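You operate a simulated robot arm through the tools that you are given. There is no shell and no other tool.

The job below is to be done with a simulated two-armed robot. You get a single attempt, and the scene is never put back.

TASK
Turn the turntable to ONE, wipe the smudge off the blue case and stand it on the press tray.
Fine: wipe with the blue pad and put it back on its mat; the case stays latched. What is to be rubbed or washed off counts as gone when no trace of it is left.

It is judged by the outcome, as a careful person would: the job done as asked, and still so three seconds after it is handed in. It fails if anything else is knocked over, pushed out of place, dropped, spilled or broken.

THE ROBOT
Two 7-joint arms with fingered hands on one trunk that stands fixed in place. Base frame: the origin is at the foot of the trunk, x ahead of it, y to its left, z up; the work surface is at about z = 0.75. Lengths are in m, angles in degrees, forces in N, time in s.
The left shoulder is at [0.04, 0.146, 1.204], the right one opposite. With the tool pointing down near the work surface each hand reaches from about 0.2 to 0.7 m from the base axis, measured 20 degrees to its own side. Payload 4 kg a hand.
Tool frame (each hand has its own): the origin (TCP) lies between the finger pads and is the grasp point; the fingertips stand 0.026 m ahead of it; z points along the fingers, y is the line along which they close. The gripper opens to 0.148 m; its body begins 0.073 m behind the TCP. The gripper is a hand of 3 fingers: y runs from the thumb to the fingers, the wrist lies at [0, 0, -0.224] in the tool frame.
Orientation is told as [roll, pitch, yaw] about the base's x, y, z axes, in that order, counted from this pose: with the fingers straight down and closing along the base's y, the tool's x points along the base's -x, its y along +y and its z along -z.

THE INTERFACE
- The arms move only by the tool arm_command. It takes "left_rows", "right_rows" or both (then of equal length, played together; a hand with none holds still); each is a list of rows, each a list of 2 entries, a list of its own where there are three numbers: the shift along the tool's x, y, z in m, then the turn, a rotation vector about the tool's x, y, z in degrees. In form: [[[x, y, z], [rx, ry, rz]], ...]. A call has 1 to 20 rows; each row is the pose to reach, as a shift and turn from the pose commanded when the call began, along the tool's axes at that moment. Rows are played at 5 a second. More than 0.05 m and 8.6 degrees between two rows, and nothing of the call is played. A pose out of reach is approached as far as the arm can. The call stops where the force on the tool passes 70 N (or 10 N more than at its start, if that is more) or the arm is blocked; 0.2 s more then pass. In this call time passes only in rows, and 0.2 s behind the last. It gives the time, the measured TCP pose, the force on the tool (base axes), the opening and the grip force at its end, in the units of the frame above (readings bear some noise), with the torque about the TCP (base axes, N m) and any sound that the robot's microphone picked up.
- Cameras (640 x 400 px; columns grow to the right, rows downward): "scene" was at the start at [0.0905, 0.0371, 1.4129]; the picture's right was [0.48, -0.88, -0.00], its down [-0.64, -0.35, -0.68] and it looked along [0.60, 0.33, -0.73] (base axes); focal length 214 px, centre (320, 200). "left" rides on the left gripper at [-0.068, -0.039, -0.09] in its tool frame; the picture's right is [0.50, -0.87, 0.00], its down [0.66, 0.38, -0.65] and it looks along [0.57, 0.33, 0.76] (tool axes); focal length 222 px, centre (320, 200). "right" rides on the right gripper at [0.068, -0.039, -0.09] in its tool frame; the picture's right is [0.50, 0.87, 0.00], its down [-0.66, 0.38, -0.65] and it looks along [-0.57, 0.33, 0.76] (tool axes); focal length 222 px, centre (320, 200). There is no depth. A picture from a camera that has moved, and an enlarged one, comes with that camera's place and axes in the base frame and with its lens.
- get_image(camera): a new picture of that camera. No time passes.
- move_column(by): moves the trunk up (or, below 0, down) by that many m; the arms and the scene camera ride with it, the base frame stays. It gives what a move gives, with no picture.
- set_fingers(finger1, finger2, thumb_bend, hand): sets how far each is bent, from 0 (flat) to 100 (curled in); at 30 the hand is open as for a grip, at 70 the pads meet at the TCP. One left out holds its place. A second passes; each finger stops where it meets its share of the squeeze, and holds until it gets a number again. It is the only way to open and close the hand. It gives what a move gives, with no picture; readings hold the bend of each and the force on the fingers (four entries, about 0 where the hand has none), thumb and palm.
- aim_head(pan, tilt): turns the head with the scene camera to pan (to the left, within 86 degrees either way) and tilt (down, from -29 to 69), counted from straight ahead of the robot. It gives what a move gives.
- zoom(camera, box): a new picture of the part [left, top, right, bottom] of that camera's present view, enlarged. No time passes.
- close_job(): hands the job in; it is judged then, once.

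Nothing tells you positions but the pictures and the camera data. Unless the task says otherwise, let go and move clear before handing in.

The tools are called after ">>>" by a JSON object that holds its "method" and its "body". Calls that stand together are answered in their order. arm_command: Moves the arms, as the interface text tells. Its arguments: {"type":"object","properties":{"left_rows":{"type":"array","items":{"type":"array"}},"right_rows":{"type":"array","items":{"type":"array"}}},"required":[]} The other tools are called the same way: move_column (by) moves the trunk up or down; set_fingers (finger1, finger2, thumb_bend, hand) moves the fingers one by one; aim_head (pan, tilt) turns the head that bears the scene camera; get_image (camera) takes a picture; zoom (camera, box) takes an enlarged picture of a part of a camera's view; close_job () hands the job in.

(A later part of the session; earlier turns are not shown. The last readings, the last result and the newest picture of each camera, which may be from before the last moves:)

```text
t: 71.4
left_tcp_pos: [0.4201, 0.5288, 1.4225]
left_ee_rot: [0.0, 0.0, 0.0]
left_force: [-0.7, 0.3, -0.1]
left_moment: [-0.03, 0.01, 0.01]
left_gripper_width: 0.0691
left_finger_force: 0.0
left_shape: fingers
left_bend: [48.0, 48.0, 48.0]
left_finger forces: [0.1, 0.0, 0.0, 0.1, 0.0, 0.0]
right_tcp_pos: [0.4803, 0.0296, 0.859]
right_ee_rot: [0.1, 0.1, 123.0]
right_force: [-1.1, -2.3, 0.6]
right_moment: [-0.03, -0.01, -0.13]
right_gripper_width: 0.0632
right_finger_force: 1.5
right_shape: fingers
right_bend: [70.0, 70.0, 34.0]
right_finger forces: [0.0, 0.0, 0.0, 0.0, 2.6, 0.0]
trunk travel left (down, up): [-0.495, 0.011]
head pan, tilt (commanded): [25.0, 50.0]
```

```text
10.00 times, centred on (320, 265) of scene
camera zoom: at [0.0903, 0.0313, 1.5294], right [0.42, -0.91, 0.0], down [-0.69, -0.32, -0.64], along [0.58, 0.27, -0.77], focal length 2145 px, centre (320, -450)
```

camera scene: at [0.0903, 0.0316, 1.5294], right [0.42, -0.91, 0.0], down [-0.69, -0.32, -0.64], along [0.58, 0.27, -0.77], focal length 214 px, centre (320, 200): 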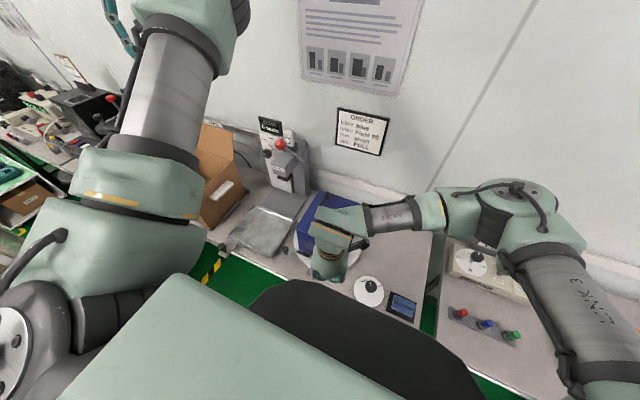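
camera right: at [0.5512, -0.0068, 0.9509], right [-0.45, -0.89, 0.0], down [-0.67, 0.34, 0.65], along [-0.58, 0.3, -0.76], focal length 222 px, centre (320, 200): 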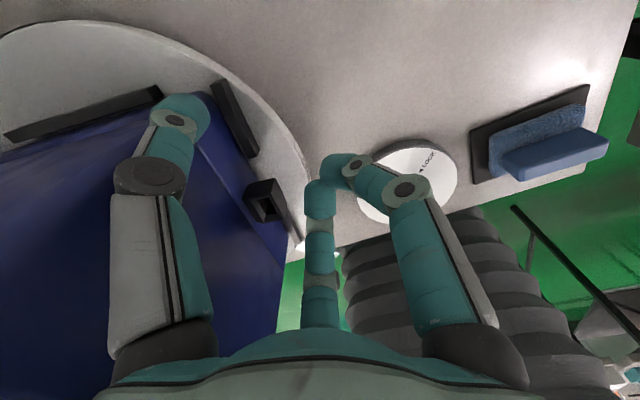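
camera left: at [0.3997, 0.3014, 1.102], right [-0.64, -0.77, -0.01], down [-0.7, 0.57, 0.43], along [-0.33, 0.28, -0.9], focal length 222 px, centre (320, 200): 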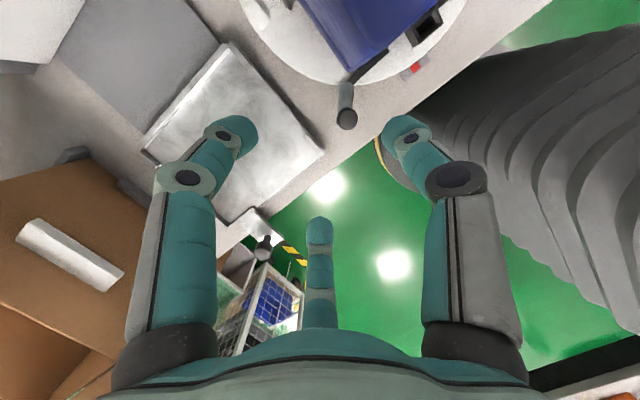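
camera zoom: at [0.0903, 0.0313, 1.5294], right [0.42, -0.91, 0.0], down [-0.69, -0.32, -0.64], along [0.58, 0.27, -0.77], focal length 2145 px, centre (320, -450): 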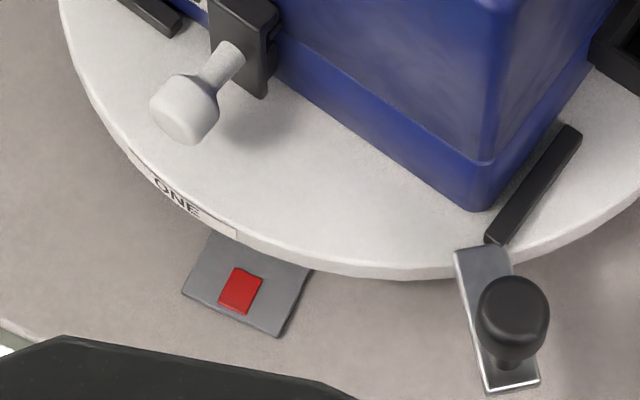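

The "ONE" tag is now visible, about 11–12° short of the red pointer. I push on slowly by ~9° and check again.

>>> {"method": "arm_command", "body": {"right_rows": [[[0.0025, -0.0032, 0], [0, 0, -1.5]], [[0.0049, -0.0063, 0], [0, 0, -3]], [[0.0073, -0.0097, 0], [0, 0, -4.5]], [[0.0097, -0.013, 0], [0, 0, -6]], [[0.0119, -0.0165, 0], [0, 0, -7.5]], [[0.014, -0.02, 0], [0, 0, -9]]]}}

>>> {"method": "zoom", "body": {"camera": "scene", "box": [295, 245, 345, 285]}}

>>> {"method": "zoom", "body": {"camera": "scene", "box": [270, 180, 390, 290]}}

```text
t: 72.8
left_tcp_pos: [0.4197, 0.5287, 1.4213]
left_ee_rot: [-0.1, 0.0, 0.0]
left_force: [0.0, 0.0, 0.1]
left_moment: [0.0, -0.02, 0.0]
left_gripper_width: 0.0691
left_finger_force: 0.1
left_shape: fingers
left_bend: [48.0, 48.0, 48.0]
left_finger forces: [0.1, 0.0, 0.0, 0.0, 0.1, 0.1]
right_tcp_pos: [0.5041, 0.0318, 0.8614]
right_ee_rot: [0.0, -0.2, 132.0]
right_force: [0.2, 0.0, -0.5]
right_moment: [0.01, -0.02, 0.04]
right_gripper_width: 0.0661
right_finger_force: 0.0
right_shape: fingers
right_bend: [70.0, 70.0, 33.0]
right_finger forces: [0.0, 0.0, 0.0, 0.0, 0.1, 0.0]
trunk travel left (down, up): [-0.495, 0.011]
head pan, tilt (commanded): [25.0, 50.0]
```

```text
10.00 times, centred on (320, 265) of scene
camera zoom: at [0.0904, 0.0318, 1.5294], right [0.42, -0.91, 0.0], down [-0.69, -0.32, -0.64], along [0.58, 0.27, -0.77], focal length 2145 px, centre (320, -450)
```

zoom: 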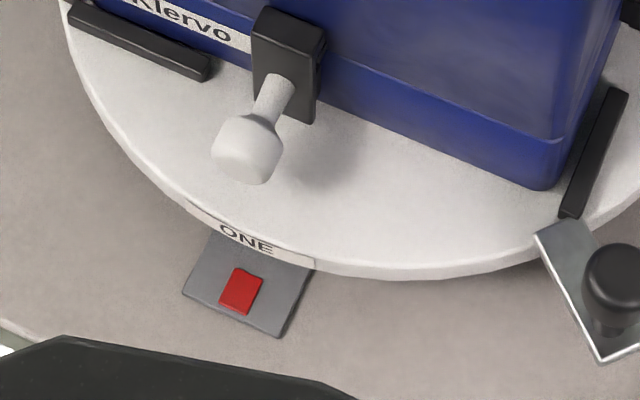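

```text
3.64 times, centred on (330, 235) of scene
camera zoom: at [0.0904, 0.0318, 1.5294], right [0.42, -0.91, 0.0], down [-0.69, -0.32, -0.64], along [0.58, 0.27, -0.77], focal length 780 px, centre (284, 73)
```

zoom: 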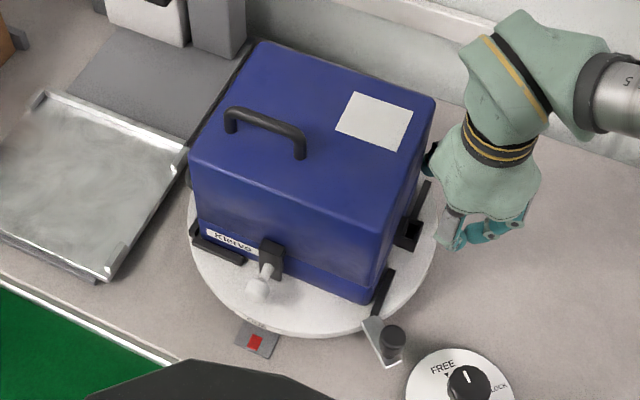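

The disc clicked into place: the push force fell to zero and "ONE" sits exactly at the red pointer. I back the right hand off sideways and up, clear of the case.

>>> {"method": "arm_command", "body": {"right_rows": [[[0.0223, 0.0201, 0], [0, 0, 0]], [[0.03, 0.027, -0.03], [0, 0, 4]], [[0.04, 0.036, -0.07], [0, 0, 8]], [[0.06, 0.05, -0.11], [0, 0, 14]], [[0.08, 0.07, -0.14], [0, 0, 20]], [[0.105, 0.09, -0.16], [0, 0, 26]], [[0.13, 0.11, -0.17], [0, 0, 32]]]}}

>>> {"method": "get_image", "body": {"camera": "right"}}

>>> {"method": "get_image", "body": {"camera": "scene"}}

>>> {"method": "zoom", "body": {"camera": "scene", "box": [280, 180, 380, 280]}}

```text
t: 74.4
left_tcp_pos: [0.4197, 0.5289, 1.4222]
left_ee_rot: [0.1, -0.1, 0.0]
left_force: [0.3, -1.0, 0.0]
left_moment: [0.01, 0.01, -0.02]
left_gripper_width: 0.069
left_finger_force: 0.0
left_shape: fingers
left_bend: [48.0, 48.0, 48.0]
left_finger forces: [0.0, 0.0, 0.1, 0.0, 0.1, 0.0]
right_tcp_pos: [0.509, -0.1434, 1.0311]
right_ee_rot: [0.1, -0.1, 99.9]
right_force: [-0.6, -0.1, -0.7]
right_moment: [-0.03, -0.02, -0.02]
right_gripper_width: 0.066
right_finger_force: 0.0
right_shape: fingers
right_bend: [70.0, 70.0, 33.0]
right_finger forces: [0.0, 0.0, 0.0, 0.0, 0.0, 0.0]
trunk travel left (down, up): [-0.495, 0.011]
head pan, tilt (commanded): [25.0, 50.0]
```

```text
taken
camera right: at [0.5599, -0.2034, 1.1224], right [-0.77, -0.64, 0.0], down [-0.49, 0.58, 0.66], along [-0.42, 0.5, -0.76], focal length 222 px, centre (320, 200)
```

right: 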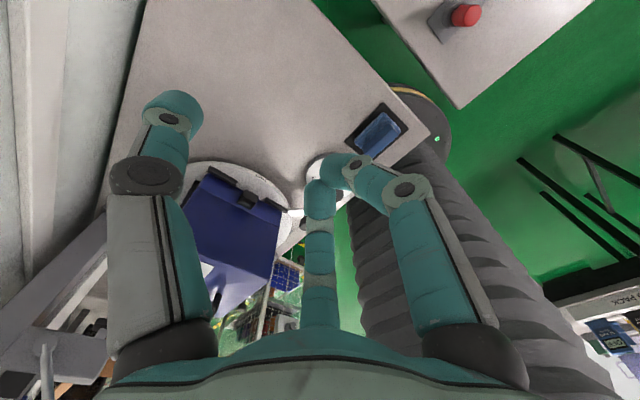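

```text
taken
camera scene: at [0.09, 0.0298, 1.5294], right [0.42, -0.91, 0.0], down [-0.69, -0.32, -0.64], along [0.58, 0.27, -0.77], focal length 214 px, centre (320, 200)
```

scene: 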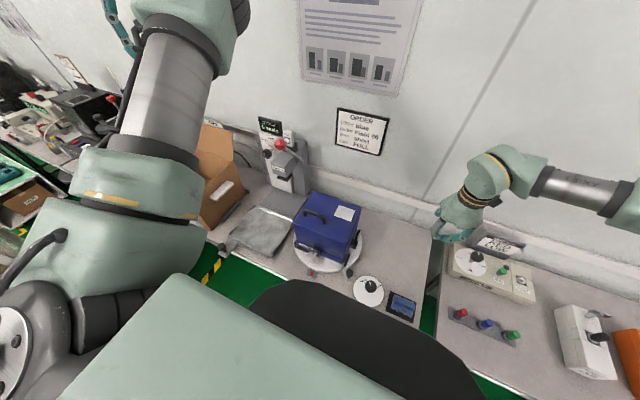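

```text
4.00 times, centred on (330, 230) of scene
camera zoom: at [0.09, 0.0298, 1.5294], right [0.42, -0.91, 0.0], down [-0.69, -0.32, -0.64], along [0.58, 0.27, -0.77], focal length 858 px, centre (280, 80)
```

zoom: 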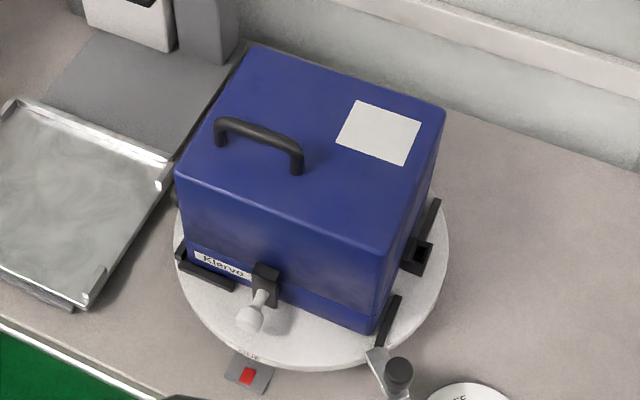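

The disc shows ONE and the case's latch now faces the robot. I take a closer look at the latch, handle and tray before lifting.

>>> {"method": "zoom", "body": {"camera": "scene", "box": [322, 238, 352, 268]}}

>>> {"method": "zoom", "body": {"camera": "scene", "box": [320, 195, 370, 235]}}

>>> {"method": "zoom", "body": {"camera": "scene", "box": [200, 190, 310, 270]}}

>>> {"method": "zoom", "body": {"camera": "right", "box": [160, 150, 320, 330]}}

```text
13.33 times, centred on (337, 253) of scene
camera zoom: at [0.09, 0.0298, 1.5294], right [0.42, -0.91, 0.0], down [-0.69, -0.32, -0.64], along [0.58, 0.27, -0.77], focal length 2860 px, centre (93, -507)
```

zoom: 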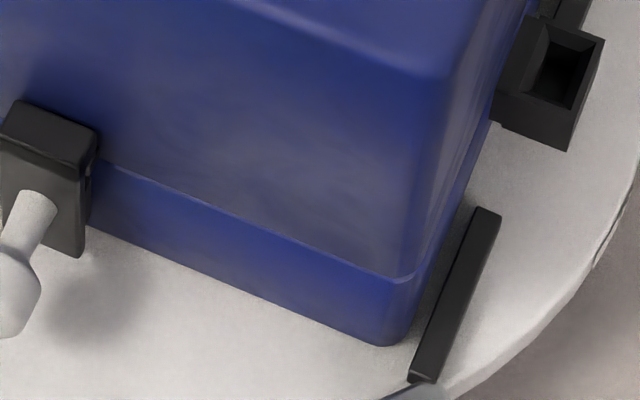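

```text
10.00 times, centred on (345, 215) of scene
camera zoom: at [0.09, 0.0298, 1.5294], right [0.42, -0.91, 0.0], down [-0.69, -0.32, -0.64], along [0.58, 0.27, -0.77], focal length 2145 px, centre (70, 50)
```

zoom: 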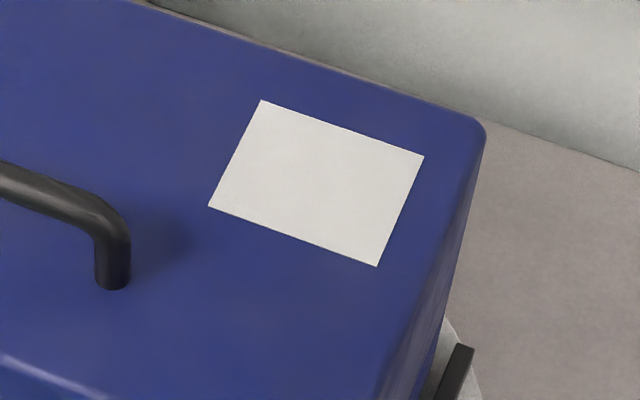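

```text
5.00 times, centred on (255, 230) of scene
camera zoom: at [0.09, 0.0298, 1.5294], right [0.42, -0.91, 0.0], down [-0.69, -0.32, -0.64], along [0.58, 0.27, -0.77], focal length 1072 px, centre (645, 50)
```

zoom: 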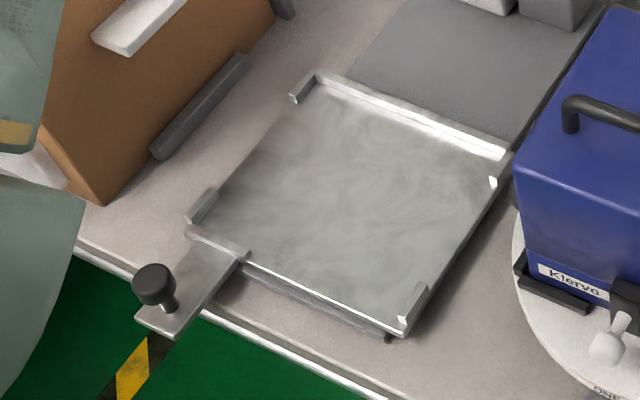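

```text
2.22 times, centred on (240, 240) of right
camera zoom: at [0.5599, -0.2034, 1.1224], right [-0.77, -0.64, 0.0], down [-0.49, 0.58, 0.66], along [-0.42, 0.5, -0.76], focal length 494 px, centre (498, 111)
```

zoom: 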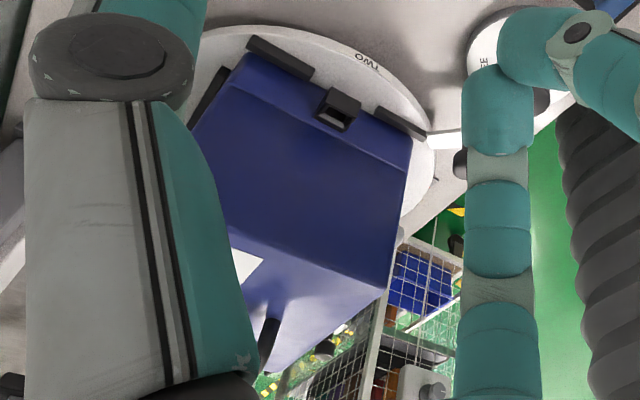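

The latch belongs to the case and floats free of the disc, so the case can be lifted straight out. The handle bar runs along y at about (0.451, 0.218), bar height z≈0.975. I'll test turning the left hand by +90° in free space so it closes across the bar with the thumb on the far side.

>>> {"method": "arm_command", "body": {"left_rows": [[[0, 0, 0], [0, 0, -8]], [[0, 0, 0], [0, 0, -16]], [[0, 0, 0], [0, 0, -24]], [[0, 0, 0], [0, 0, -32]], [[0, 0, 0], [0, 0, -40]], [[0, 0, 0], [0, 0, -48]], [[0, 0, 0], [0, 0, -56]], [[0, 0, 0], [0, 0, -64]], [[0, 0, 0], [0, 0, -72]], [[0, 0, 0], [0, 0, -80]], [[0, 0, 0], [0, 0, -87]]]}}

>>> {"method": "get_image", "body": {"camera": "scene"}}

>>> {"method": "get_image", "body": {"camera": "left"}}

```text
t: 76.8
left_tcp_pos: [0.317, 0.5125, 1.3819]
left_ee_rot: [-0.1, -0.2, 86.8]
left_force: [0.0, 0.1, -0.5]
left_moment: [0.01, -0.03, -0.01]
left_gripper_width: 0.0691
left_finger_force: 0.1
left_shape: fingers
left_bend: [48.0, 48.0, 48.0]
left_finger forces: [0.0, 0.0, 0.1, 0.0, 0.0, 0.1]
left hand out of reach, approached as far as the arm can: row 8, 9, 10, 11
right_tcp_pos: [0.5084, -0.1405, 1.0305]
right_ee_rot: [0.0, 0.0, 100.0]
right_force: [-0.6, -0.4, 0.0]
right_moment: [-0.01, -0.02, 0.01]
right_gripper_width: 0.066
right_finger_force: 0.0
right_shape: fingers
right_bend: [70.0, 70.0, 33.0]
right_finger forces: [0.1, 0.1, 0.0, 0.0, 0.0, 0.1]
trunk travel left (down, up): [-0.495, 0.011]
head pan, tilt (commanded): [25.0, 50.0]
```

```text
taken
camera scene: at [0.0898, 0.0316, 1.5294], right [0.42, -0.91, 0.0], down [-0.69, -0.32, -0.64], along [0.58, 0.27, -0.77], focal length 214 px, centre (320, 200)
```

scene: 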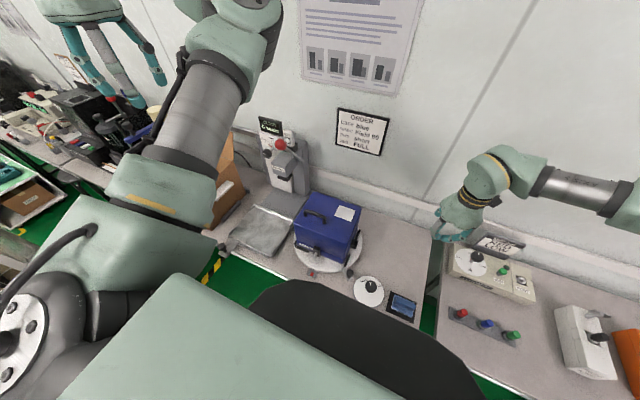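

```text
taken
camera left: at [0.3594, 0.5769, 1.4739], right [0.84, -0.55, 0.0], down [-0.42, -0.64, 0.65], along [-0.36, -0.54, -0.76], focal length 222 px, centre (320, 200)
```

left: 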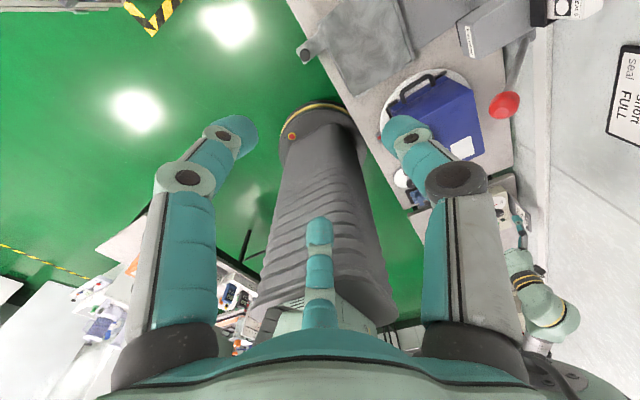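

At this far-left spot +87° is at the limit, but it gives a good view of case and tray. I zoom in from the left camera.

>>> {"method": "zoom", "body": {"camera": "left", "box": [320, 0, 540, 200]}}

>>> {"method": "zoom", "body": {"camera": "left", "box": [370, 50, 500, 180]}}

```text
2.00 times, centred on (430, 100) of left
camera zoom: at [0.3594, 0.5769, 1.4739], right [0.84, -0.55, 0.0], down [-0.42, -0.64, 0.65], along [-0.36, -0.54, -0.76], focal length 444 px, centre (100, 400)
```

zoom: 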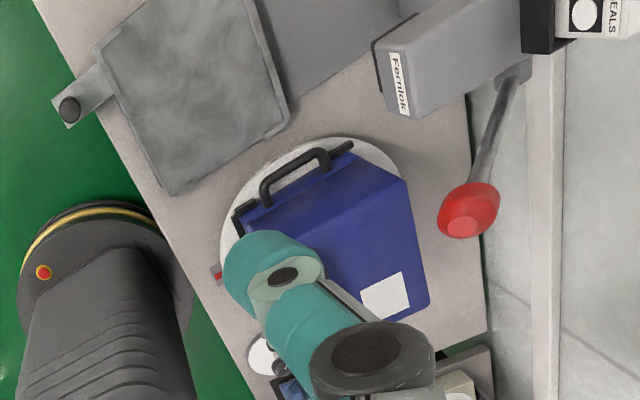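

```text
3.08 times, centred on (435, 115) of left
camera zoom: at [0.3594, 0.5769, 1.4739], right [0.84, -0.55, 0.0], down [-0.42, -0.64, 0.65], along [-0.36, -0.54, -0.76], focal length 684 px, centre (-34, 462)
```

zoom: 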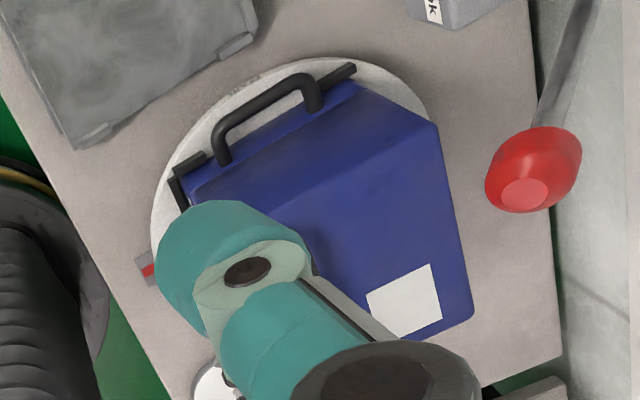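

There's a second loop handle on the case's left face, but the top handle is the right one for the left hand. I move the left hand to above the top handle, high over the press lever, easing the yaw back to about 40°.

>>> {"method": "arm_command", "body": {"left_rows": [[[0.032, -0.017, 0], [0, 0, 6]], [[0.064, -0.034, 0], [0, 0, 12]], [[0.096, -0.051, 0.01], [0, 0, 18]], [[0.128, -0.068, 0.025], [0, 0, 24]], [[0.16, -0.085, 0.04], [0, 0, 30]], [[0.192, -0.102, 0.055], [0, 0, 36]], [[0.224, -0.119, 0.07], [0, 0, 42]], [[0.2557, -0.1365, 0.082], [0, 0, 47]]]}}

>>> {"method": "get_image", "body": {"camera": "scene"}}

>>> {"method": "get_image", "body": {"camera": "left"}}

```text
t: 78.6
left_tcp_pos: [0.4138, 0.3331, 1.3246]
left_ee_rot: [-0.1, -0.1, 42.6]
left_force: [-0.2, -0.2, -0.1]
left_moment: [0.01, -0.01, 0.01]
left_gripper_width: 0.069
left_finger_force: 0.0
left_shape: fingers
left_bend: [48.0, 48.0, 48.0]
left_finger forces: [0.1, 0.1, 0.0, 0.1, 0.1, 0.1]
left hand out of reach, approached as far as the arm can: row 6, 7, 8
right_tcp_pos: [0.5091, -0.1426, 1.0309]
right_ee_rot: [0.0, -0.1, 100.0]
right_force: [0.1, 0.2, 0.8]
right_moment: [0.0, -0.01, -0.01]
right_gripper_width: 0.0659
right_finger_force: 0.0
right_shape: fingers
right_bend: [70.0, 70.0, 33.0]
right_finger forces: [0.0, 0.0, 0.0, 0.0, 0.0, 0.0]
trunk travel left (down, up): [-0.495, 0.011]
head pan, tilt (commanded): [25.0, 50.0]
```

```text
taken
camera scene: at [0.0901, 0.0306, 1.5294], right [0.42, -0.91, 0.0], down [-0.69, -0.32, -0.64], along [0.58, 0.27, -0.77], focal length 214 px, centre (320, 200)
```

scene: 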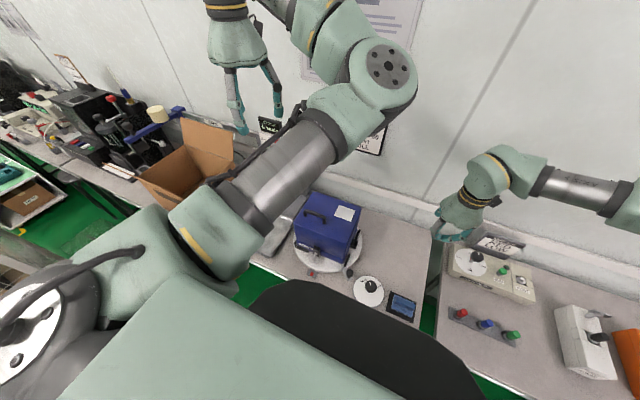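

```text
taken
camera left: at [0.4891, 0.35, 1.4163], right [0.22, -0.98, 0.0], down [-0.74, -0.17, 0.65], along [-0.64, -0.14, -0.76], focal length 222 px, centre (320, 200)
```

left: 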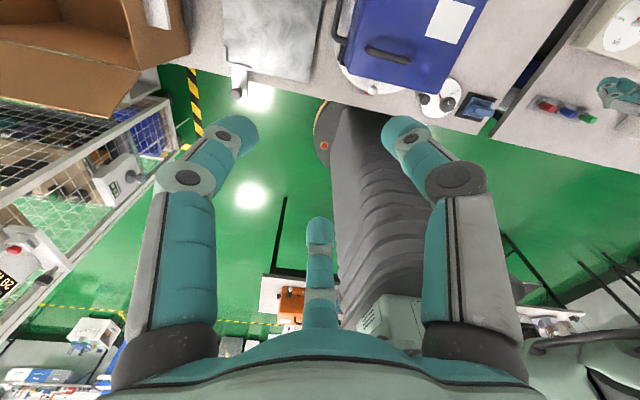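

The left arm stalls inward at this yaw, so I turn it back to yaw 0 and retry moving toward the handle.

>>> {"method": "arm_command", "body": {"left_rows": [[[0, 0, 0], [0, 0, 8]], [[0, 0, 0], [0, 0, 16]], [[0, 0, 0], [0, 0, 24]], [[0, 0, 0], [0, 0, 32]], [[0, 0, 0], [0, 0, 40]], [[0.01, -0.02, 0.01], [0, 0, 42.6]], [[0.016, -0.045, 0.02], [0, 0, 42.6]], [[0.023, -0.07, 0.03], [0, 0, 42.6]]]}}

>>> {"method": "get_image", "body": {"camera": "scene"}}

```text
t: 80.4
left_tcp_pos: [0.4239, 0.3322, 1.3164]
left_ee_rot: [0.1, 0.0, -2.6]
left_force: [0.6, -0.1, 0.1]
left_moment: [-0.01, -0.01, 0.02]
left_gripper_width: 0.069
left_finger_force: 0.1
left_shape: fingers
left_bend: [48.0, 48.0, 48.0]
left_finger forces: [0.1, 0.0, 0.0, 0.1, 0.0, 0.1]
left hand out of reach, approached as far as the arm can: row 6, 7, 8
right_tcp_pos: [0.5083, -0.1415, 1.0306]
right_ee_rot: [0.1, 0.0, 100.0]
right_force: [0.5, 0.0, -0.7]
right_moment: [0.0, -0.01, 0.01]
right_gripper_width: 0.0661
right_finger_force: 0.1
right_shape: fingers
right_bend: [70.0, 70.0, 33.0]
right_finger forces: [0.1, 0.0, 0.0, 0.0, 0.0, 0.0]
trunk travel left (down, up): [-0.495, 0.011]
head pan, tilt (commanded): [25.0, 50.0]
```

```text
taken
camera scene: at [0.0915, 0.0314, 1.5293], right [0.42, -0.91, 0.0], down [-0.69, -0.32, -0.64], along [0.58, 0.27, -0.77], focal length 214 px, centre (320, 200)
```

scene: 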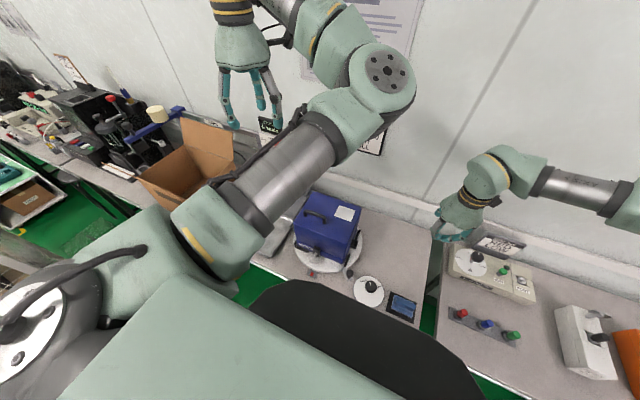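

Same limit regardless of yaw, so the elbow is what blocks it. Keeping the elbow high and swinging the hand down and inward should work; I do that in steps, staying clear of the red ball.

>>> {"method": "arm_command", "body": {"left_rows": [[[0.02, 0.002, 0.008], [0, 0, 0]], [[0.039, 0.003, 0.016], [0, 0, 0]], [[0.039, -0.005, 0.05], [0, 0, 0]], [[0.039, -0.014, 0.085], [0, 0, 0]], [[0.039, -0.022, 0.116], [0, 0, 0]], [[0.034, -0.036, 0.145], [0, 0, 0]], [[0.029, -0.05, 0.17], [0, 0, 0]], [[0.024, -0.062, 0.196], [0, 0, 0]]]}}

>>> {"method": "get_image", "body": {"camera": "scene"}}

>>> {"method": "get_image", "body": {"camera": "left"}}

```text
t: 82.2
left_tcp_pos: [0.4077, 0.3403, 1.118]
left_ee_rot: [0.0, 0.0, -2.6]
left_force: [0.2, -0.4, -0.1]
left_moment: [-0.04, 0.0, 0.01]
left_gripper_width: 0.069
left_finger_force: 0.1
left_shape: fingers
left_bend: [48.0, 48.0, 48.0]
left_finger forces: [0.0, 0.0, 0.0, 0.1, 0.0, 0.0]
left hand out of reach, approached as far as the arm can: row 3, 4, 5, 6, 7, 8
right_tcp_pos: [0.5094, -0.1413, 1.0315]
right_ee_rot: [0.0, 0.1, 100.0]
right_force: [1.0, 0.3, 0.0]
right_moment: [0.0, 0.0, -0.02]
right_gripper_width: 0.0659
right_finger_force: 0.1
right_shape: fingers
right_bend: [70.0, 70.0, 33.0]
right_finger forces: [0.0, 0.0, 0.0, 0.0, 0.1, 0.1]
trunk travel left (down, up): [-0.495, 0.011]
head pan, tilt (commanded): [25.0, 50.0]
```

```text
taken
camera scene: at [0.0907, 0.0316, 1.5294], right [0.42, -0.91, 0.0], down [-0.69, -0.32, -0.64], along [0.58, 0.27, -0.77], focal length 214 px, centre (320, 200)
```

scene: 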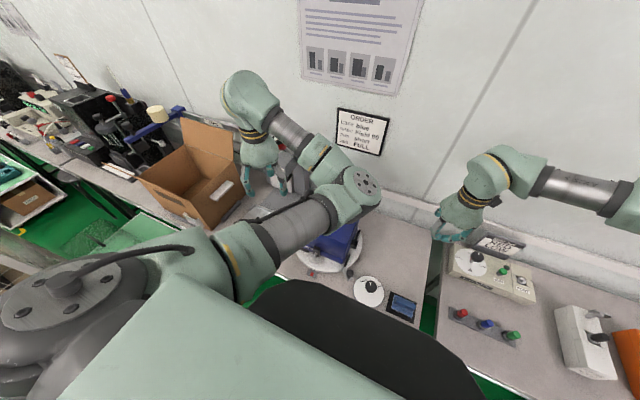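

```text
taken
camera left: at [0.4741, 0.2979, 1.2092], right [-0.54, -0.84, 0.0], down [-0.64, 0.41, 0.65], along [-0.55, 0.35, -0.76], focal length 222 px, centre (320, 200)
```

left: 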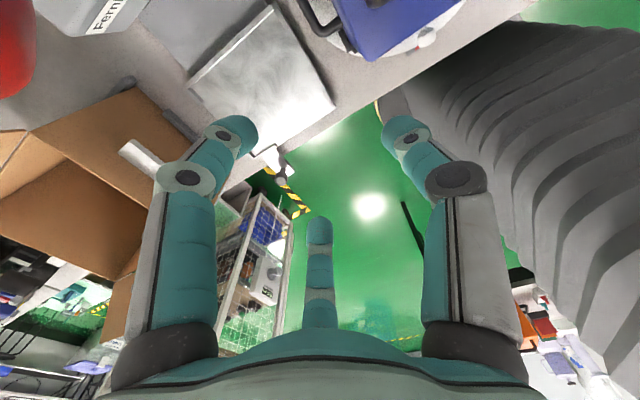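

The elbow just drops along with the hand. The better way is to roll the whole left forearm about its upper arm so the elbow stays up; first I raise the left hand again and move the right arm further out of the way.

>>> {"method": "arm_command", "body": {"left_rows": [[[0.005, 0, -0.035], [0, 0, 0]], [[0.012, 0, -0.07], [0, 0, 0]], [[0.02, 0, -0.11], [0, 0, 0]], [[0.02, 0, -0.15], [0, 0, 0]], [[0.02, 0, -0.19], [0, 0, 0]], [[0.015, 0.005, -0.225], [0, 0, 0]], [[0.01, 0.01, -0.26], [0, 0, 0]], [[0.0, 0.015, -0.295], [0, 0, 0]]], "right_rows": [[[0.03, 0.0, -0.01], [0, 0, 0]], [[0.06, 0.005, -0.02], [0, 0, 0]], [[0.09, 0.01, -0.03], [0, 0, 0]], [[0.12, 0.015, -0.04], [0, 0, 0]], [[0.15, 0.02, -0.05], [0, 0, 0]], [[0.18, 0.025, -0.06], [0, 0, 0]], [[0.21, 0.03, -0.07], [0, 0, 0]], [[0.24, 0.035, -0.08], [0, 0, 0]]]}}

>>> {"method": "get_image", "body": {"camera": "scene"}}

```text
t: 84.0
left_tcp_pos: [0.4083, 0.3558, 1.4179]
left_ee_rot: [0.0, -0.1, -2.6]
left_force: [-0.4, -0.1, -0.2]
left_moment: [0.02, 0.01, 0.02]
left_gripper_width: 0.0691
left_finger_force: 0.0
left_shape: fingers
left_bend: [48.0, 48.0, 48.0]
left_finger forces: [0.0, 0.1, 0.0, 0.0, 0.1, 0.0]
right_tcp_pos: [0.5154, -0.3845, 1.1102]
right_ee_rot: [0.0, -0.1, 100.0]
right_force: [-0.8, 0.2, 0.1]
right_moment: [0.02, 0.0, -0.02]
right_gripper_width: 0.0662
right_finger_force: 0.0
right_shape: fingers
right_bend: [70.0, 70.0, 33.0]
right_finger forces: [0.1, 0.0, 0.0, 0.1, 0.0, 0.1]
trunk travel left (down, up): [-0.495, 0.011]
head pan, tilt (commanded): [25.0, 50.0]
```

```text
taken
camera scene: at [0.0888, 0.0303, 1.5295], right [0.42, -0.91, 0.0], down [-0.69, -0.32, -0.64], along [0.58, 0.27, -0.77], focal length 214 px, centre (320, 200)
```

scene: 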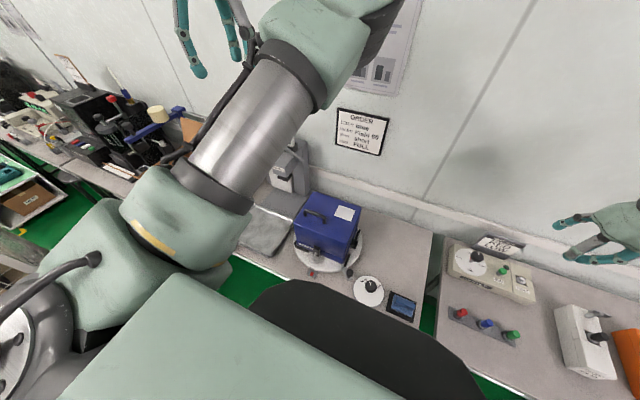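

Now I roll the left forearm and hand rigidly about the upper-arm line by about 60°, which should bring the hand down-inward while the elbow stays high.

>>> {"method": "arm_command", "body": {"left_rows": [[[-0.0112, -0.0082, 0.0277], [6.94, 0.12, 2.83]], [[-0.0217, -0.0203, 0.0542], [13.88, 0.23, 5.66]], [[-0.0316, -0.036, 0.079], [20.82, 0.35, 8.49]], [[-0.0405, -0.055, 0.1017], [27.76, 0.46, 11.32]], [[-0.0484, -0.0771, 0.1219], [34.7, 0.58, 14.15]], [[-0.0551, -0.1018, 0.1393], [41.64, 0.69, 16.98]], [[-0.0605, -0.1288, 0.1536], [48.58, 0.81, 19.81]], [[-0.0645, -0.1575, 0.1646], [55.52, 0.92, 22.64]]]}}

>>> {"method": "get_image", "body": {"camera": "scene"}}

>>> {"method": "get_image", "body": {"camera": "left"}}

```text
t: 85.8
left_tcp_pos: [0.4674, 0.194, 1.2508]
left_ee_rot: [-54.6, -9.3, -22.4]
left_force: [0.1, -0.2, 0.2]
left_moment: [-0.01, 0.01, -0.01]
left_gripper_width: 0.069
left_finger_force: 0.0
left_shape: fingers
left_bend: [48.0, 48.0, 48.0]
left_finger forces: [0.0, 0.0, 0.1, 0.0, 0.0, 0.1]
right_tcp_pos: [0.5146, -0.3845, 1.11]
right_ee_rot: [0.1, 0.0, 100.0]
right_force: [0.1, -0.3, -0.1]
right_moment: [0.02, 0.0, 0.01]
right_gripper_width: 0.0661
right_finger_force: 0.0
right_shape: fingers
right_bend: [70.0, 70.0, 33.0]
right_finger forces: [0.0, 0.1, 0.1, 0.1, 0.0, 0.0]
trunk travel left (down, up): [-0.495, 0.011]
head pan, tilt (commanded): [25.0, 50.0]
```

```text
taken
camera scene: at [0.0909, 0.0312, 1.5294], right [0.42, -0.91, 0.0], down [-0.69, -0.32, -0.64], along [0.58, 0.27, -0.77], focal length 214 px, centre (320, 200)
```

scene: 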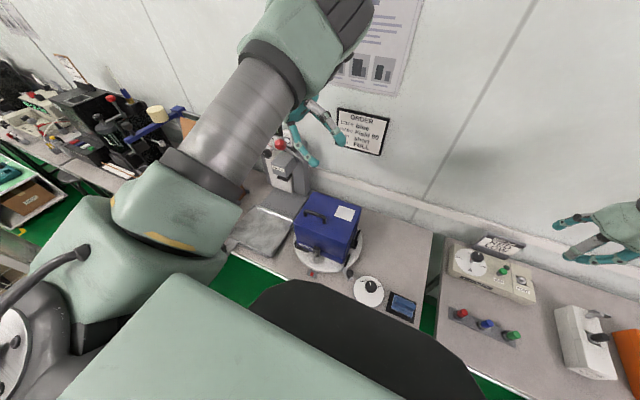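

```text
taken
camera left: at [0.5358, 0.2207, 1.3458], right [-0.75, -0.23, 0.62], down [-0.32, 0.95, -0.04], along [-0.57, -0.23, -0.79], focal length 222 px, centre (320, 200)
```

left: 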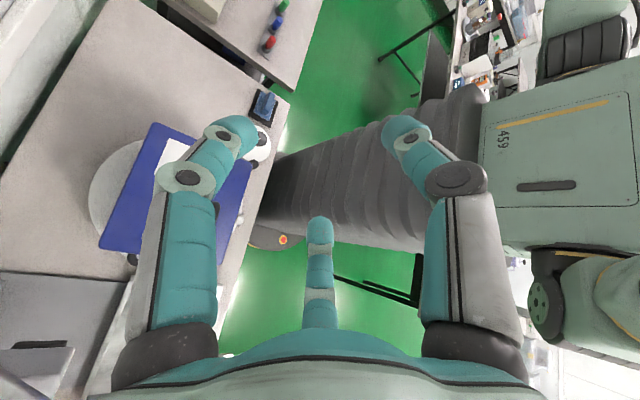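

The roll worked exactly, with the elbow staying high. Now I swing the tool back to vertical while bringing the wrist inward and down to above the case handle, passing clear of the red ball.

>>> {"method": "arm_command", "body": {"left_rows": [[[0.0047, 0.023, 0.016], [-6.94, -0.12, -2.83]], [[0.0109, 0.0457, 0.0288], [-13.88, -0.23, -5.66]], [[0.0183, 0.0675, 0.0383], [-20.82, -0.35, -8.49]], [[0.027, 0.0879, 0.0447], [-27.76, -0.46, -11.32]]]}}

>>> {"method": "get_image", "body": {"camera": "scene"}}

>>> {"method": "get_image", "body": {"camera": "left"}}

```text
t: 86.8
left_tcp_pos: [0.4625, 0.2108, 1.1494]
left_ee_rot: [-27.6, -2.2, -13.5]
left_force: [0.2, 0.8, -0.7]
left_moment: [-0.03, 0.01, -0.01]
left_gripper_width: 0.0691
left_finger_force: 0.0
left_shape: fingers
left_bend: [48.0, 48.0, 48.0]
left_finger forces: [0.0, 0.1, 0.0, 0.0, 0.0, 0.0]
right_tcp_pos: [0.5146, -0.3849, 1.111]
right_ee_rot: [0.0, -0.1, 100.0]
right_force: [-0.2, -0.3, 0.3]
right_moment: [0.03, 0.0, 0.01]
right_gripper_width: 0.0661
right_finger_force: 0.1
right_shape: fingers
right_bend: [70.0, 70.0, 33.0]
right_finger forces: [0.0, 0.0, 0.0, 0.0, 0.0, 0.0]
trunk travel left (down, up): [-0.495, 0.011]
head pan, tilt (commanded): [25.0, 50.0]
```

```text
taken
camera scene: at [0.0895, 0.0311, 1.5295], right [0.42, -0.91, 0.0], down [-0.69, -0.32, -0.64], along [0.58, 0.27, -0.77], focal length 214 px, centre (320, 200)
```

scene: 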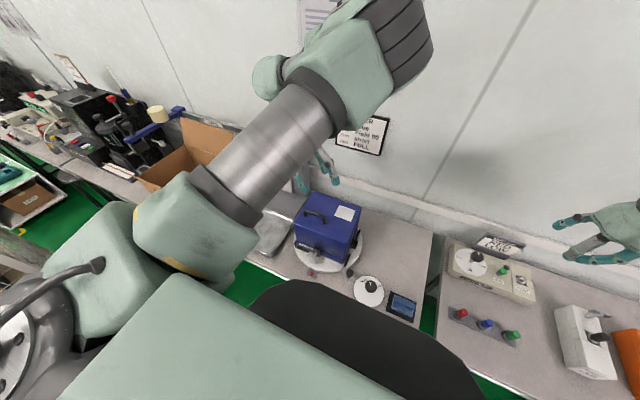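

```text
taken
camera left: at [0.5247, 0.2029, 1.2515], right [-0.68, -0.63, 0.38], down [-0.5, 0.78, 0.38], along [-0.53, 0.06, -0.84], focal length 222 px, centre (320, 200)
```

left: 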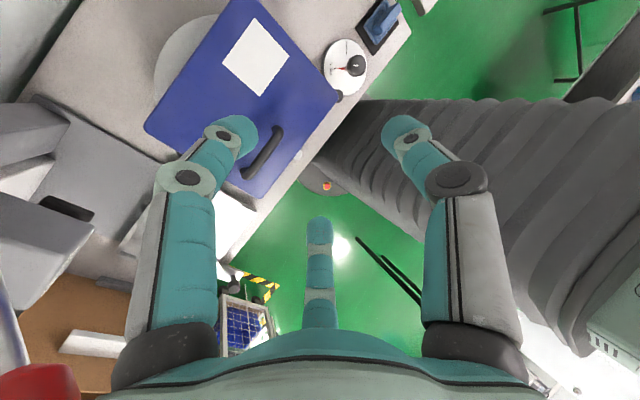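

It's working with no reach warnings. I finish bringing the hand vertical above the handle.

>>> {"method": "arm_command", "body": {"left_rows": [[[0.0063, 0.0165, 0.0123], [-6.94, -0.12, -2.83]], [[0.0142, 0.0324, 0.0214], [-13.88, -0.23, -5.66]], [[0.0231, 0.0475, 0.0272], [-20.82, -0.35, -8.49]], [[0.0334, 0.0612, 0.0301], [-27.76, -0.46, -11.32]]]}}

>>> {"method": "get_image", "body": {"camera": "scene"}}

>>> {"method": "get_image", "body": {"camera": "left"}}

```text
t: 87.8
left_tcp_pos: [0.4149, 0.2913, 1.0777]
left_ee_rot: [-0.2, -0.5, -2.8]
left_force: [-0.6, -0.5, -0.2]
left_moment: [-0.02, -0.02, -0.04]
left_gripper_width: 0.0692
left_finger_force: 0.1
left_shape: fingers
left_bend: [48.0, 48.0, 48.0]
left_finger forces: [0.1, 0.0, 0.0, 0.1, 0.0, 0.1]
left hand out of reach, approached as far as the arm can: row 3, 4
right_tcp_pos: [0.5155, -0.3846, 1.1101]
right_ee_rot: [-0.1, 0.1, 100.1]
right_force: [-0.2, 0.8, -0.3]
right_moment: [-0.01, 0.0, 0.0]
right_gripper_width: 0.0659
right_finger_force: 0.0
right_shape: fingers
right_bend: [70.0, 70.0, 33.0]
right_finger forces: [0.0, 0.0, 0.0, 0.1, 0.0, 0.0]
trunk travel left (down, up): [-0.495, 0.011]
head pan, tilt (commanded): [25.0, 50.0]
```

```text
taken
camera scene: at [0.09, 0.0316, 1.5294], right [0.42, -0.91, 0.0], down [-0.69, -0.32, -0.64], along [0.58, 0.27, -0.77], focal length 214 px, centre (320, 200)
```

scene: 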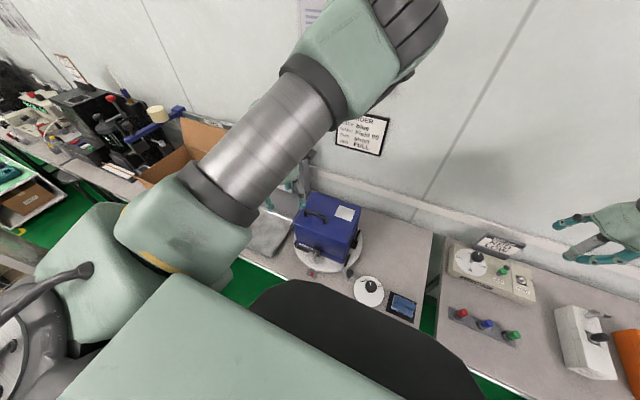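

```text
taken
camera left: at [0.4797, 0.2481, 1.1699], right [-0.54, -0.84, 0.0], down [-0.64, 0.41, 0.65], along [-0.54, 0.35, -0.76], focal length 222 px, centre (320, 200)
```

left: 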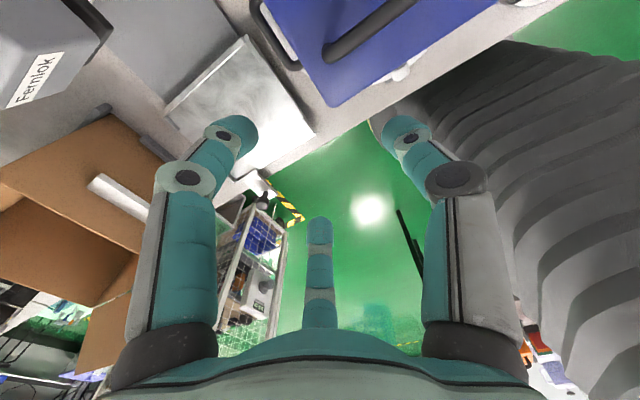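

Vertical over the handle is just past the limit, but a 15° lean along the bar direction should do. I lean the hand that way, then turn it about its own axis.

>>> {"method": "arm_command", "body": {"left_rows": [[[-0.0014, -0.029, -0.003], [7.5, -0.35, 0]], [[-0.0028, -0.058, -0.008], [15, -0.7, 0]], [[-0.0028, -0.058, -0.008], [17, -0.8, 0]]]}}

>>> {"method": "arm_command", "body": {"left_rows": [[[0, 0, 0], [0, 0, -8]], [[0, 0, 0], [0, 0, -16]], [[0, 0, 0], [0, 0, -24]], [[0, 0, 0], [0, 0, -32]], [[0, 0, 0], [0, 0, -40]]]}}

>>> {"method": "get_image", "body": {"camera": "left"}}

>>> {"method": "get_image", "body": {"camera": "scene"}}

```text
t: 88.6
left_tcp_pos: [0.4175, 0.2297, 1.0877]
left_ee_rot: [-16.9, -0.9, -2.6]
left_force: [-0.1, 0.7, -0.1]
left_moment: [0.03, -0.06, -0.02]
left_gripper_width: 0.069
left_finger_force: 0.0
left_shape: fingers
left_bend: [48.0, 48.0, 48.0]
left_finger forces: [0.1, 0.0, 0.1, 0.1, 0.0, 0.0]
right_tcp_pos: [0.5152, -0.3845, 1.1095]
right_ee_rot: [0.0, 0.0, 100.0]
right_force: [-0.8, 0.2, 0.9]
right_moment: [-0.02, -0.01, 0.01]
right_gripper_width: 0.066
right_finger_force: 0.0
right_shape: fingers
right_bend: [70.0, 70.0, 33.0]
right_finger forces: [0.0, 0.0, 0.0, 0.0, 0.1, 0.1]
trunk travel left (down, up): [-0.495, 0.011]
head pan, tilt (commanded): [25.0, 50.0]
```

```text
t: 89.8
left_tcp_pos: [0.3939, 0.3062, 1.0801]
left_ee_rot: [-13.9, 10.4, 36.1]
left_force: [-0.5, -0.5, -0.1]
left_moment: [-0.01, 0.02, 0.0]
left_gripper_width: 0.0688
left_finger_force: 0.1
left_shape: fingers
left_bend: [48.0, 48.0, 48.0]
left_finger forces: [0.0, 0.0, 0.0, 0.0, 0.0, 0.0]
left hand out of reach, approached as far as the arm can: row 2, 3, 4, 5
right_tcp_pos: [0.5171, -0.3841, 1.1102]
right_ee_rot: [0.1, -0.1, 100.0]
right_force: [0.2, 0.1, -0.1]
right_moment: [-0.03, 0.0, 0.03]
right_gripper_width: 0.0662
right_finger_force: 0.0
right_shape: fingers
right_bend: [70.0, 70.0, 33.0]
right_finger forces: [0.0, 0.0, 0.0, 0.0, 0.0, 0.0]
trunk travel left (down, up): [-0.495, 0.011]
head pan, tilt (commanded): [25.0, 50.0]
```

```text
taken
camera left: at [0.4708, 0.3418, 1.1655], right [0.13, -0.95, 0.3], down [-0.75, 0.1, 0.65], along [-0.65, -0.31, -0.7], focal length 222 px, centre (320, 200)
```

left: 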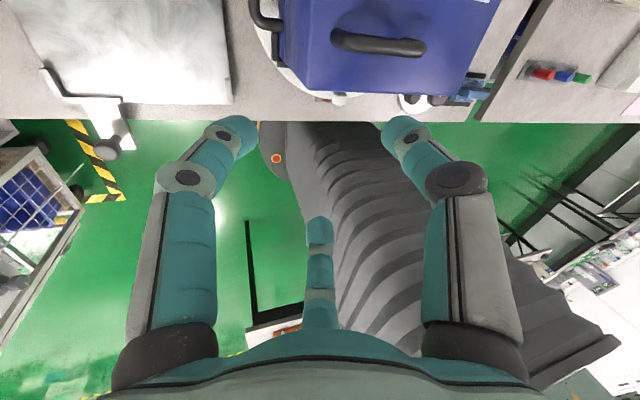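

```text
taken
camera scene: at [0.0912, 0.0319, 1.5293], right [0.42, -0.91, 0.0], down [-0.69, -0.32, -0.64], along [0.58, 0.27, -0.77], focal length 214 px, centre (320, 200)
```

scene: 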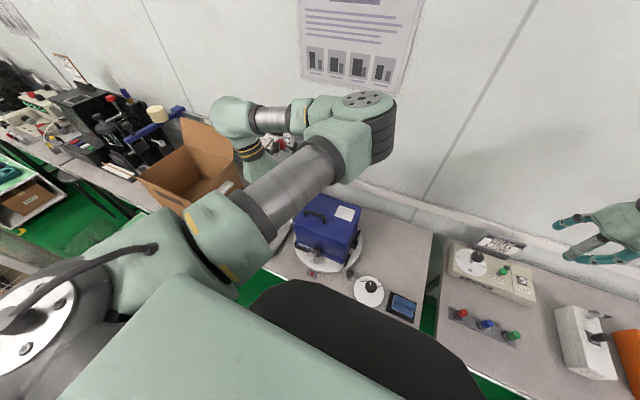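

The hand won't turn in the positive direction, and its camera has come close to the red ball. I first lift straight up and slightly back to clear it.

>>> {"method": "arm_command", "body": {"left_rows": [[[0.0134, -0.001, -0.0286], [0, 0, 0]], [[0.0285, -0.0044, -0.0668], [0, 0, 0]], [[0.034, -0.0115, -0.0955], [0, 0, 0]]]}}

>>> {"method": "get_image", "body": {"camera": "scene"}}

>>> {"method": "get_image", "body": {"camera": "left"}}

```text
t: 90.6
left_tcp_pos: [0.3726, 0.3079, 1.1823]
left_ee_rot: [-13.8, 10.1, 36.1]
left_force: [-0.2, 1.0, -0.8]
left_moment: [-0.02, -0.02, 0.0]
left_gripper_width: 0.0689
left_finger_force: 0.0
left_shape: fingers
left_bend: [48.0, 48.0, 48.0]
left_finger forces: [0.1, 0.0, 0.0, 0.0, 0.0, 0.0]
right_tcp_pos: [0.5171, -0.3835, 1.1095]
right_ee_rot: [0.1, -0.1, 100.0]
right_force: [0.1, 0.7, 0.2]
right_moment: [-0.01, 0.03, -0.01]
right_gripper_width: 0.066
right_finger_force: 0.0
right_shape: fingers
right_bend: [70.0, 70.0, 33.0]
right_finger forces: [0.0, 0.0, 0.1, 0.0, 0.1, 0.1]
trunk travel left (down, up): [-0.495, 0.011]
head pan, tilt (commanded): [25.0, 50.0]
```

```text
taken
camera scene: at [0.0902, 0.0312, 1.5294], right [0.42, -0.91, 0.0], down [-0.69, -0.32, -0.64], along [0.58, 0.27, -0.77], focal length 214 px, centre (320, 200)
```

scene: 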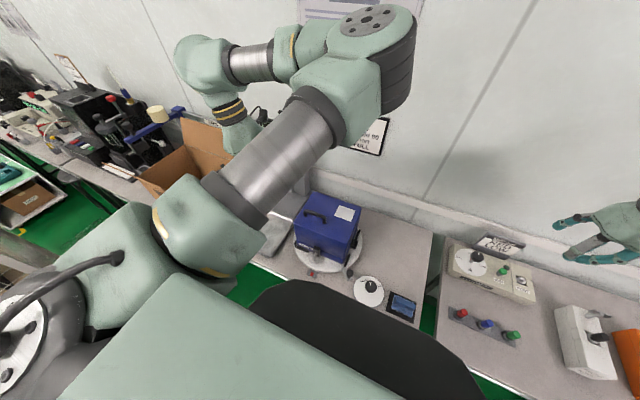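

```text
taken
camera left: at [0.4495, 0.3436, 1.2666], right [0.13, -0.95, 0.29], down [-0.75, 0.1, 0.65], along [-0.65, -0.3, -0.7], focal length 222 px, centre (320, 200)
```

left: 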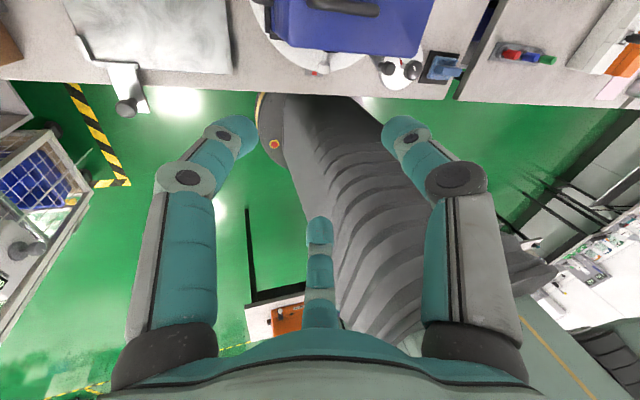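

Clear now. I turn the left hand the other way about its own axis, toward yaw −80, to see whether that direction is free.

>>> {"method": "arm_command", "body": {"left_rows": [[[0, 0, 0], [0, 0, 8]], [[0, 0, 0], [0, 0, 16]], [[0, 0, 0], [0, 0, 24]], [[0, 0, 0], [0, 0, 32]], [[0, 0, 0], [0, 0, 40]], [[0, 0, 0], [0, 0, 48]], [[0, 0, 0], [0, 0, 56]], [[0, 0, 0], [0, 0, 64]], [[0, 0, 0], [0, 0, 72]], [[0, 0, 0], [0, 0, 80]], [[0, 0, 0], [0, 0, 88]], [[0, 0, 0], [0, 0, 96]], [[0, 0, 0], [0, 0, 104]], [[0, 0, 0], [0, 0, 112]], [[0, 0, 0], [0, 0, 120]]]}}

>>> {"method": "get_image", "body": {"camera": "scene"}}

>>> {"method": "get_image", "body": {"camera": "left"}}

```text
t: 93.8
left_tcp_pos: [0.3739, 0.3052, 1.1813]
left_ee_rot: [-2.2, -16.9, -82.4]
left_force: [0.5, -0.3, 0.5]
left_moment: [0.0, 0.02, -0.02]
left_gripper_width: 0.0689
left_finger_force: 0.0
left_shape: fingers
left_bend: [48.0, 48.0, 48.0]
left_finger forces: [0.0, 0.0, 0.1, 0.1, 0.1, 0.0]
right_tcp_pos: [0.5171, -0.3841, 1.1109]
right_ee_rot: [0.0, 0.0, 100.0]
right_force: [0.2, 0.9, 0.4]
right_moment: [0.02, -0.02, 0.03]
right_gripper_width: 0.0662
right_finger_force: 0.1
right_shape: fingers
right_bend: [70.0, 70.0, 33.0]
right_finger forces: [0.0, 0.1, 0.0, 0.0, 0.0, 0.0]
trunk travel left (down, up): [-0.495, 0.011]
head pan, tilt (commanded): [25.0, 50.0]
```

```text
taken
camera scene: at [0.0903, 0.0313, 1.5294], right [0.42, -0.91, 0.0], down [-0.69, -0.32, -0.64], along [0.58, 0.27, -0.77], focal length 214 px, centre (320, 200)
```

scene: 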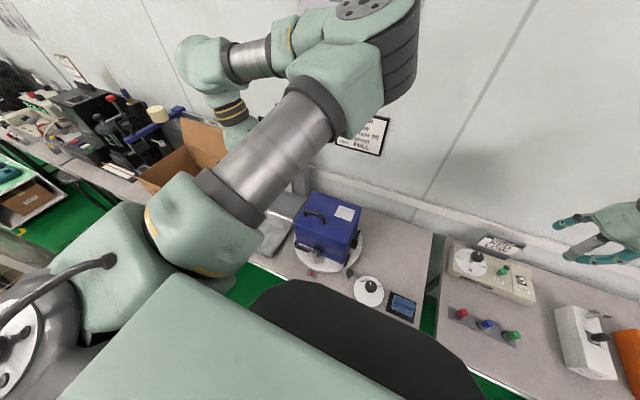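

```text
taken
camera left: at [0.3431, 0.262, 1.2901], right [-0.92, 0.37, -0.11], down [0.29, 0.86, 0.42], along [0.25, 0.36, -0.9], focal length 222 px, centre (320, 200)
```

left: 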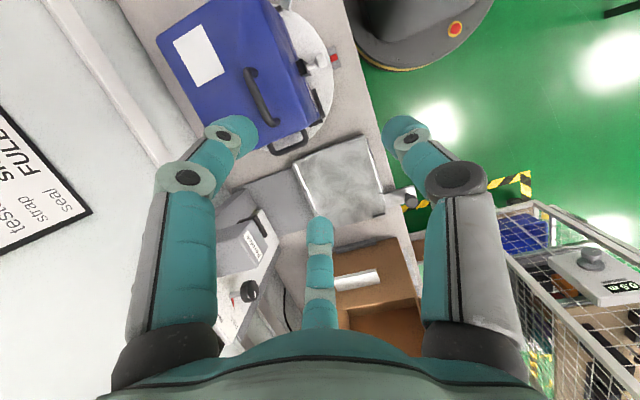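

Turning to yaw −82 works without limits. From here the left camera sees the handle well, so I zoom to triangulate it precisely.

>>> {"method": "zoom", "body": {"camera": "left", "box": [150, 0, 350, 170]}}

>>> {"method": "zoom", "body": {"camera": "left", "box": [240, 120, 440, 240]}}

>>> {"method": "zoom", "body": {"camera": "scene", "box": [285, 185, 365, 245]}}

```text
2.35 times, centred on (250, 85) of left
camera zoom: at [0.3431, 0.262, 1.2901], right [-0.92, 0.37, -0.11], down [0.29, 0.86, 0.42], along [0.25, 0.36, -0.9], focal length 523 px, centre (485, 471)
```

zoom: 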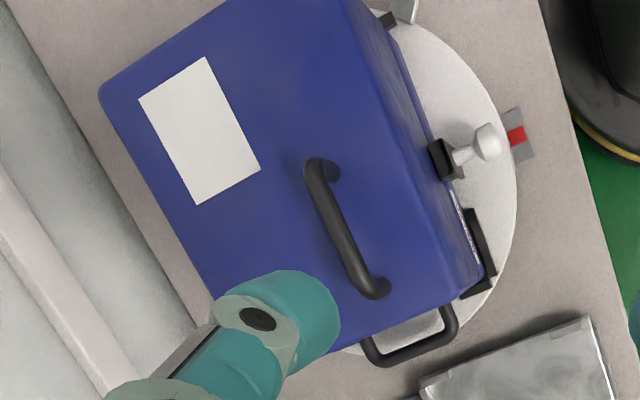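

```text
3.20 times, centred on (340, 180) of left
camera zoom: at [0.3431, 0.262, 1.2901], right [-0.92, 0.37, -0.11], down [0.29, 0.86, 0.42], along [0.25, 0.36, -0.9], focal length 711 px, centre (256, 264)
```

zoom: 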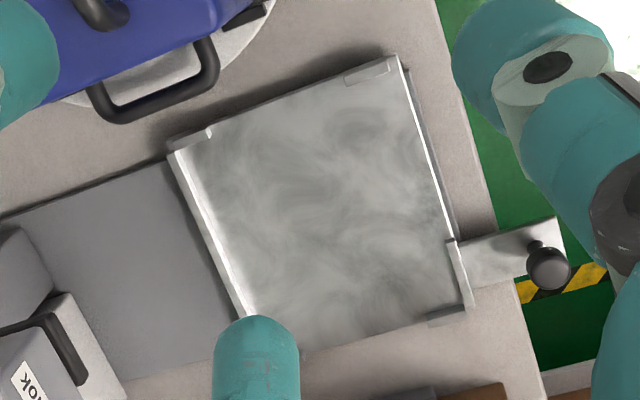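

```text
6.67 times, centred on (325, 215) of scene
camera zoom: at [0.0903, 0.0313, 1.5294], right [0.42, -0.91, 0.0], down [-0.69, -0.32, -0.64], along [0.58, 0.27, -0.77], focal length 1430 px, centre (287, 100)
```

zoom: 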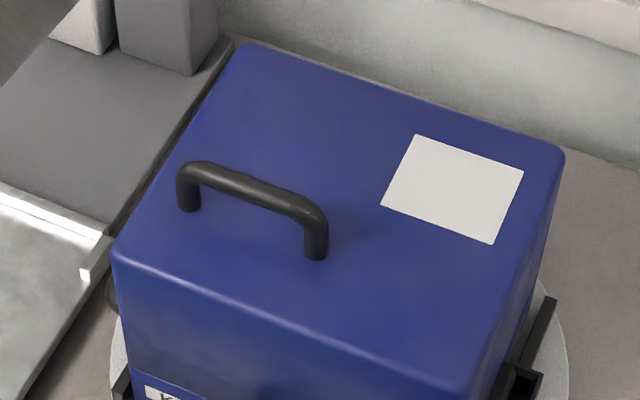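

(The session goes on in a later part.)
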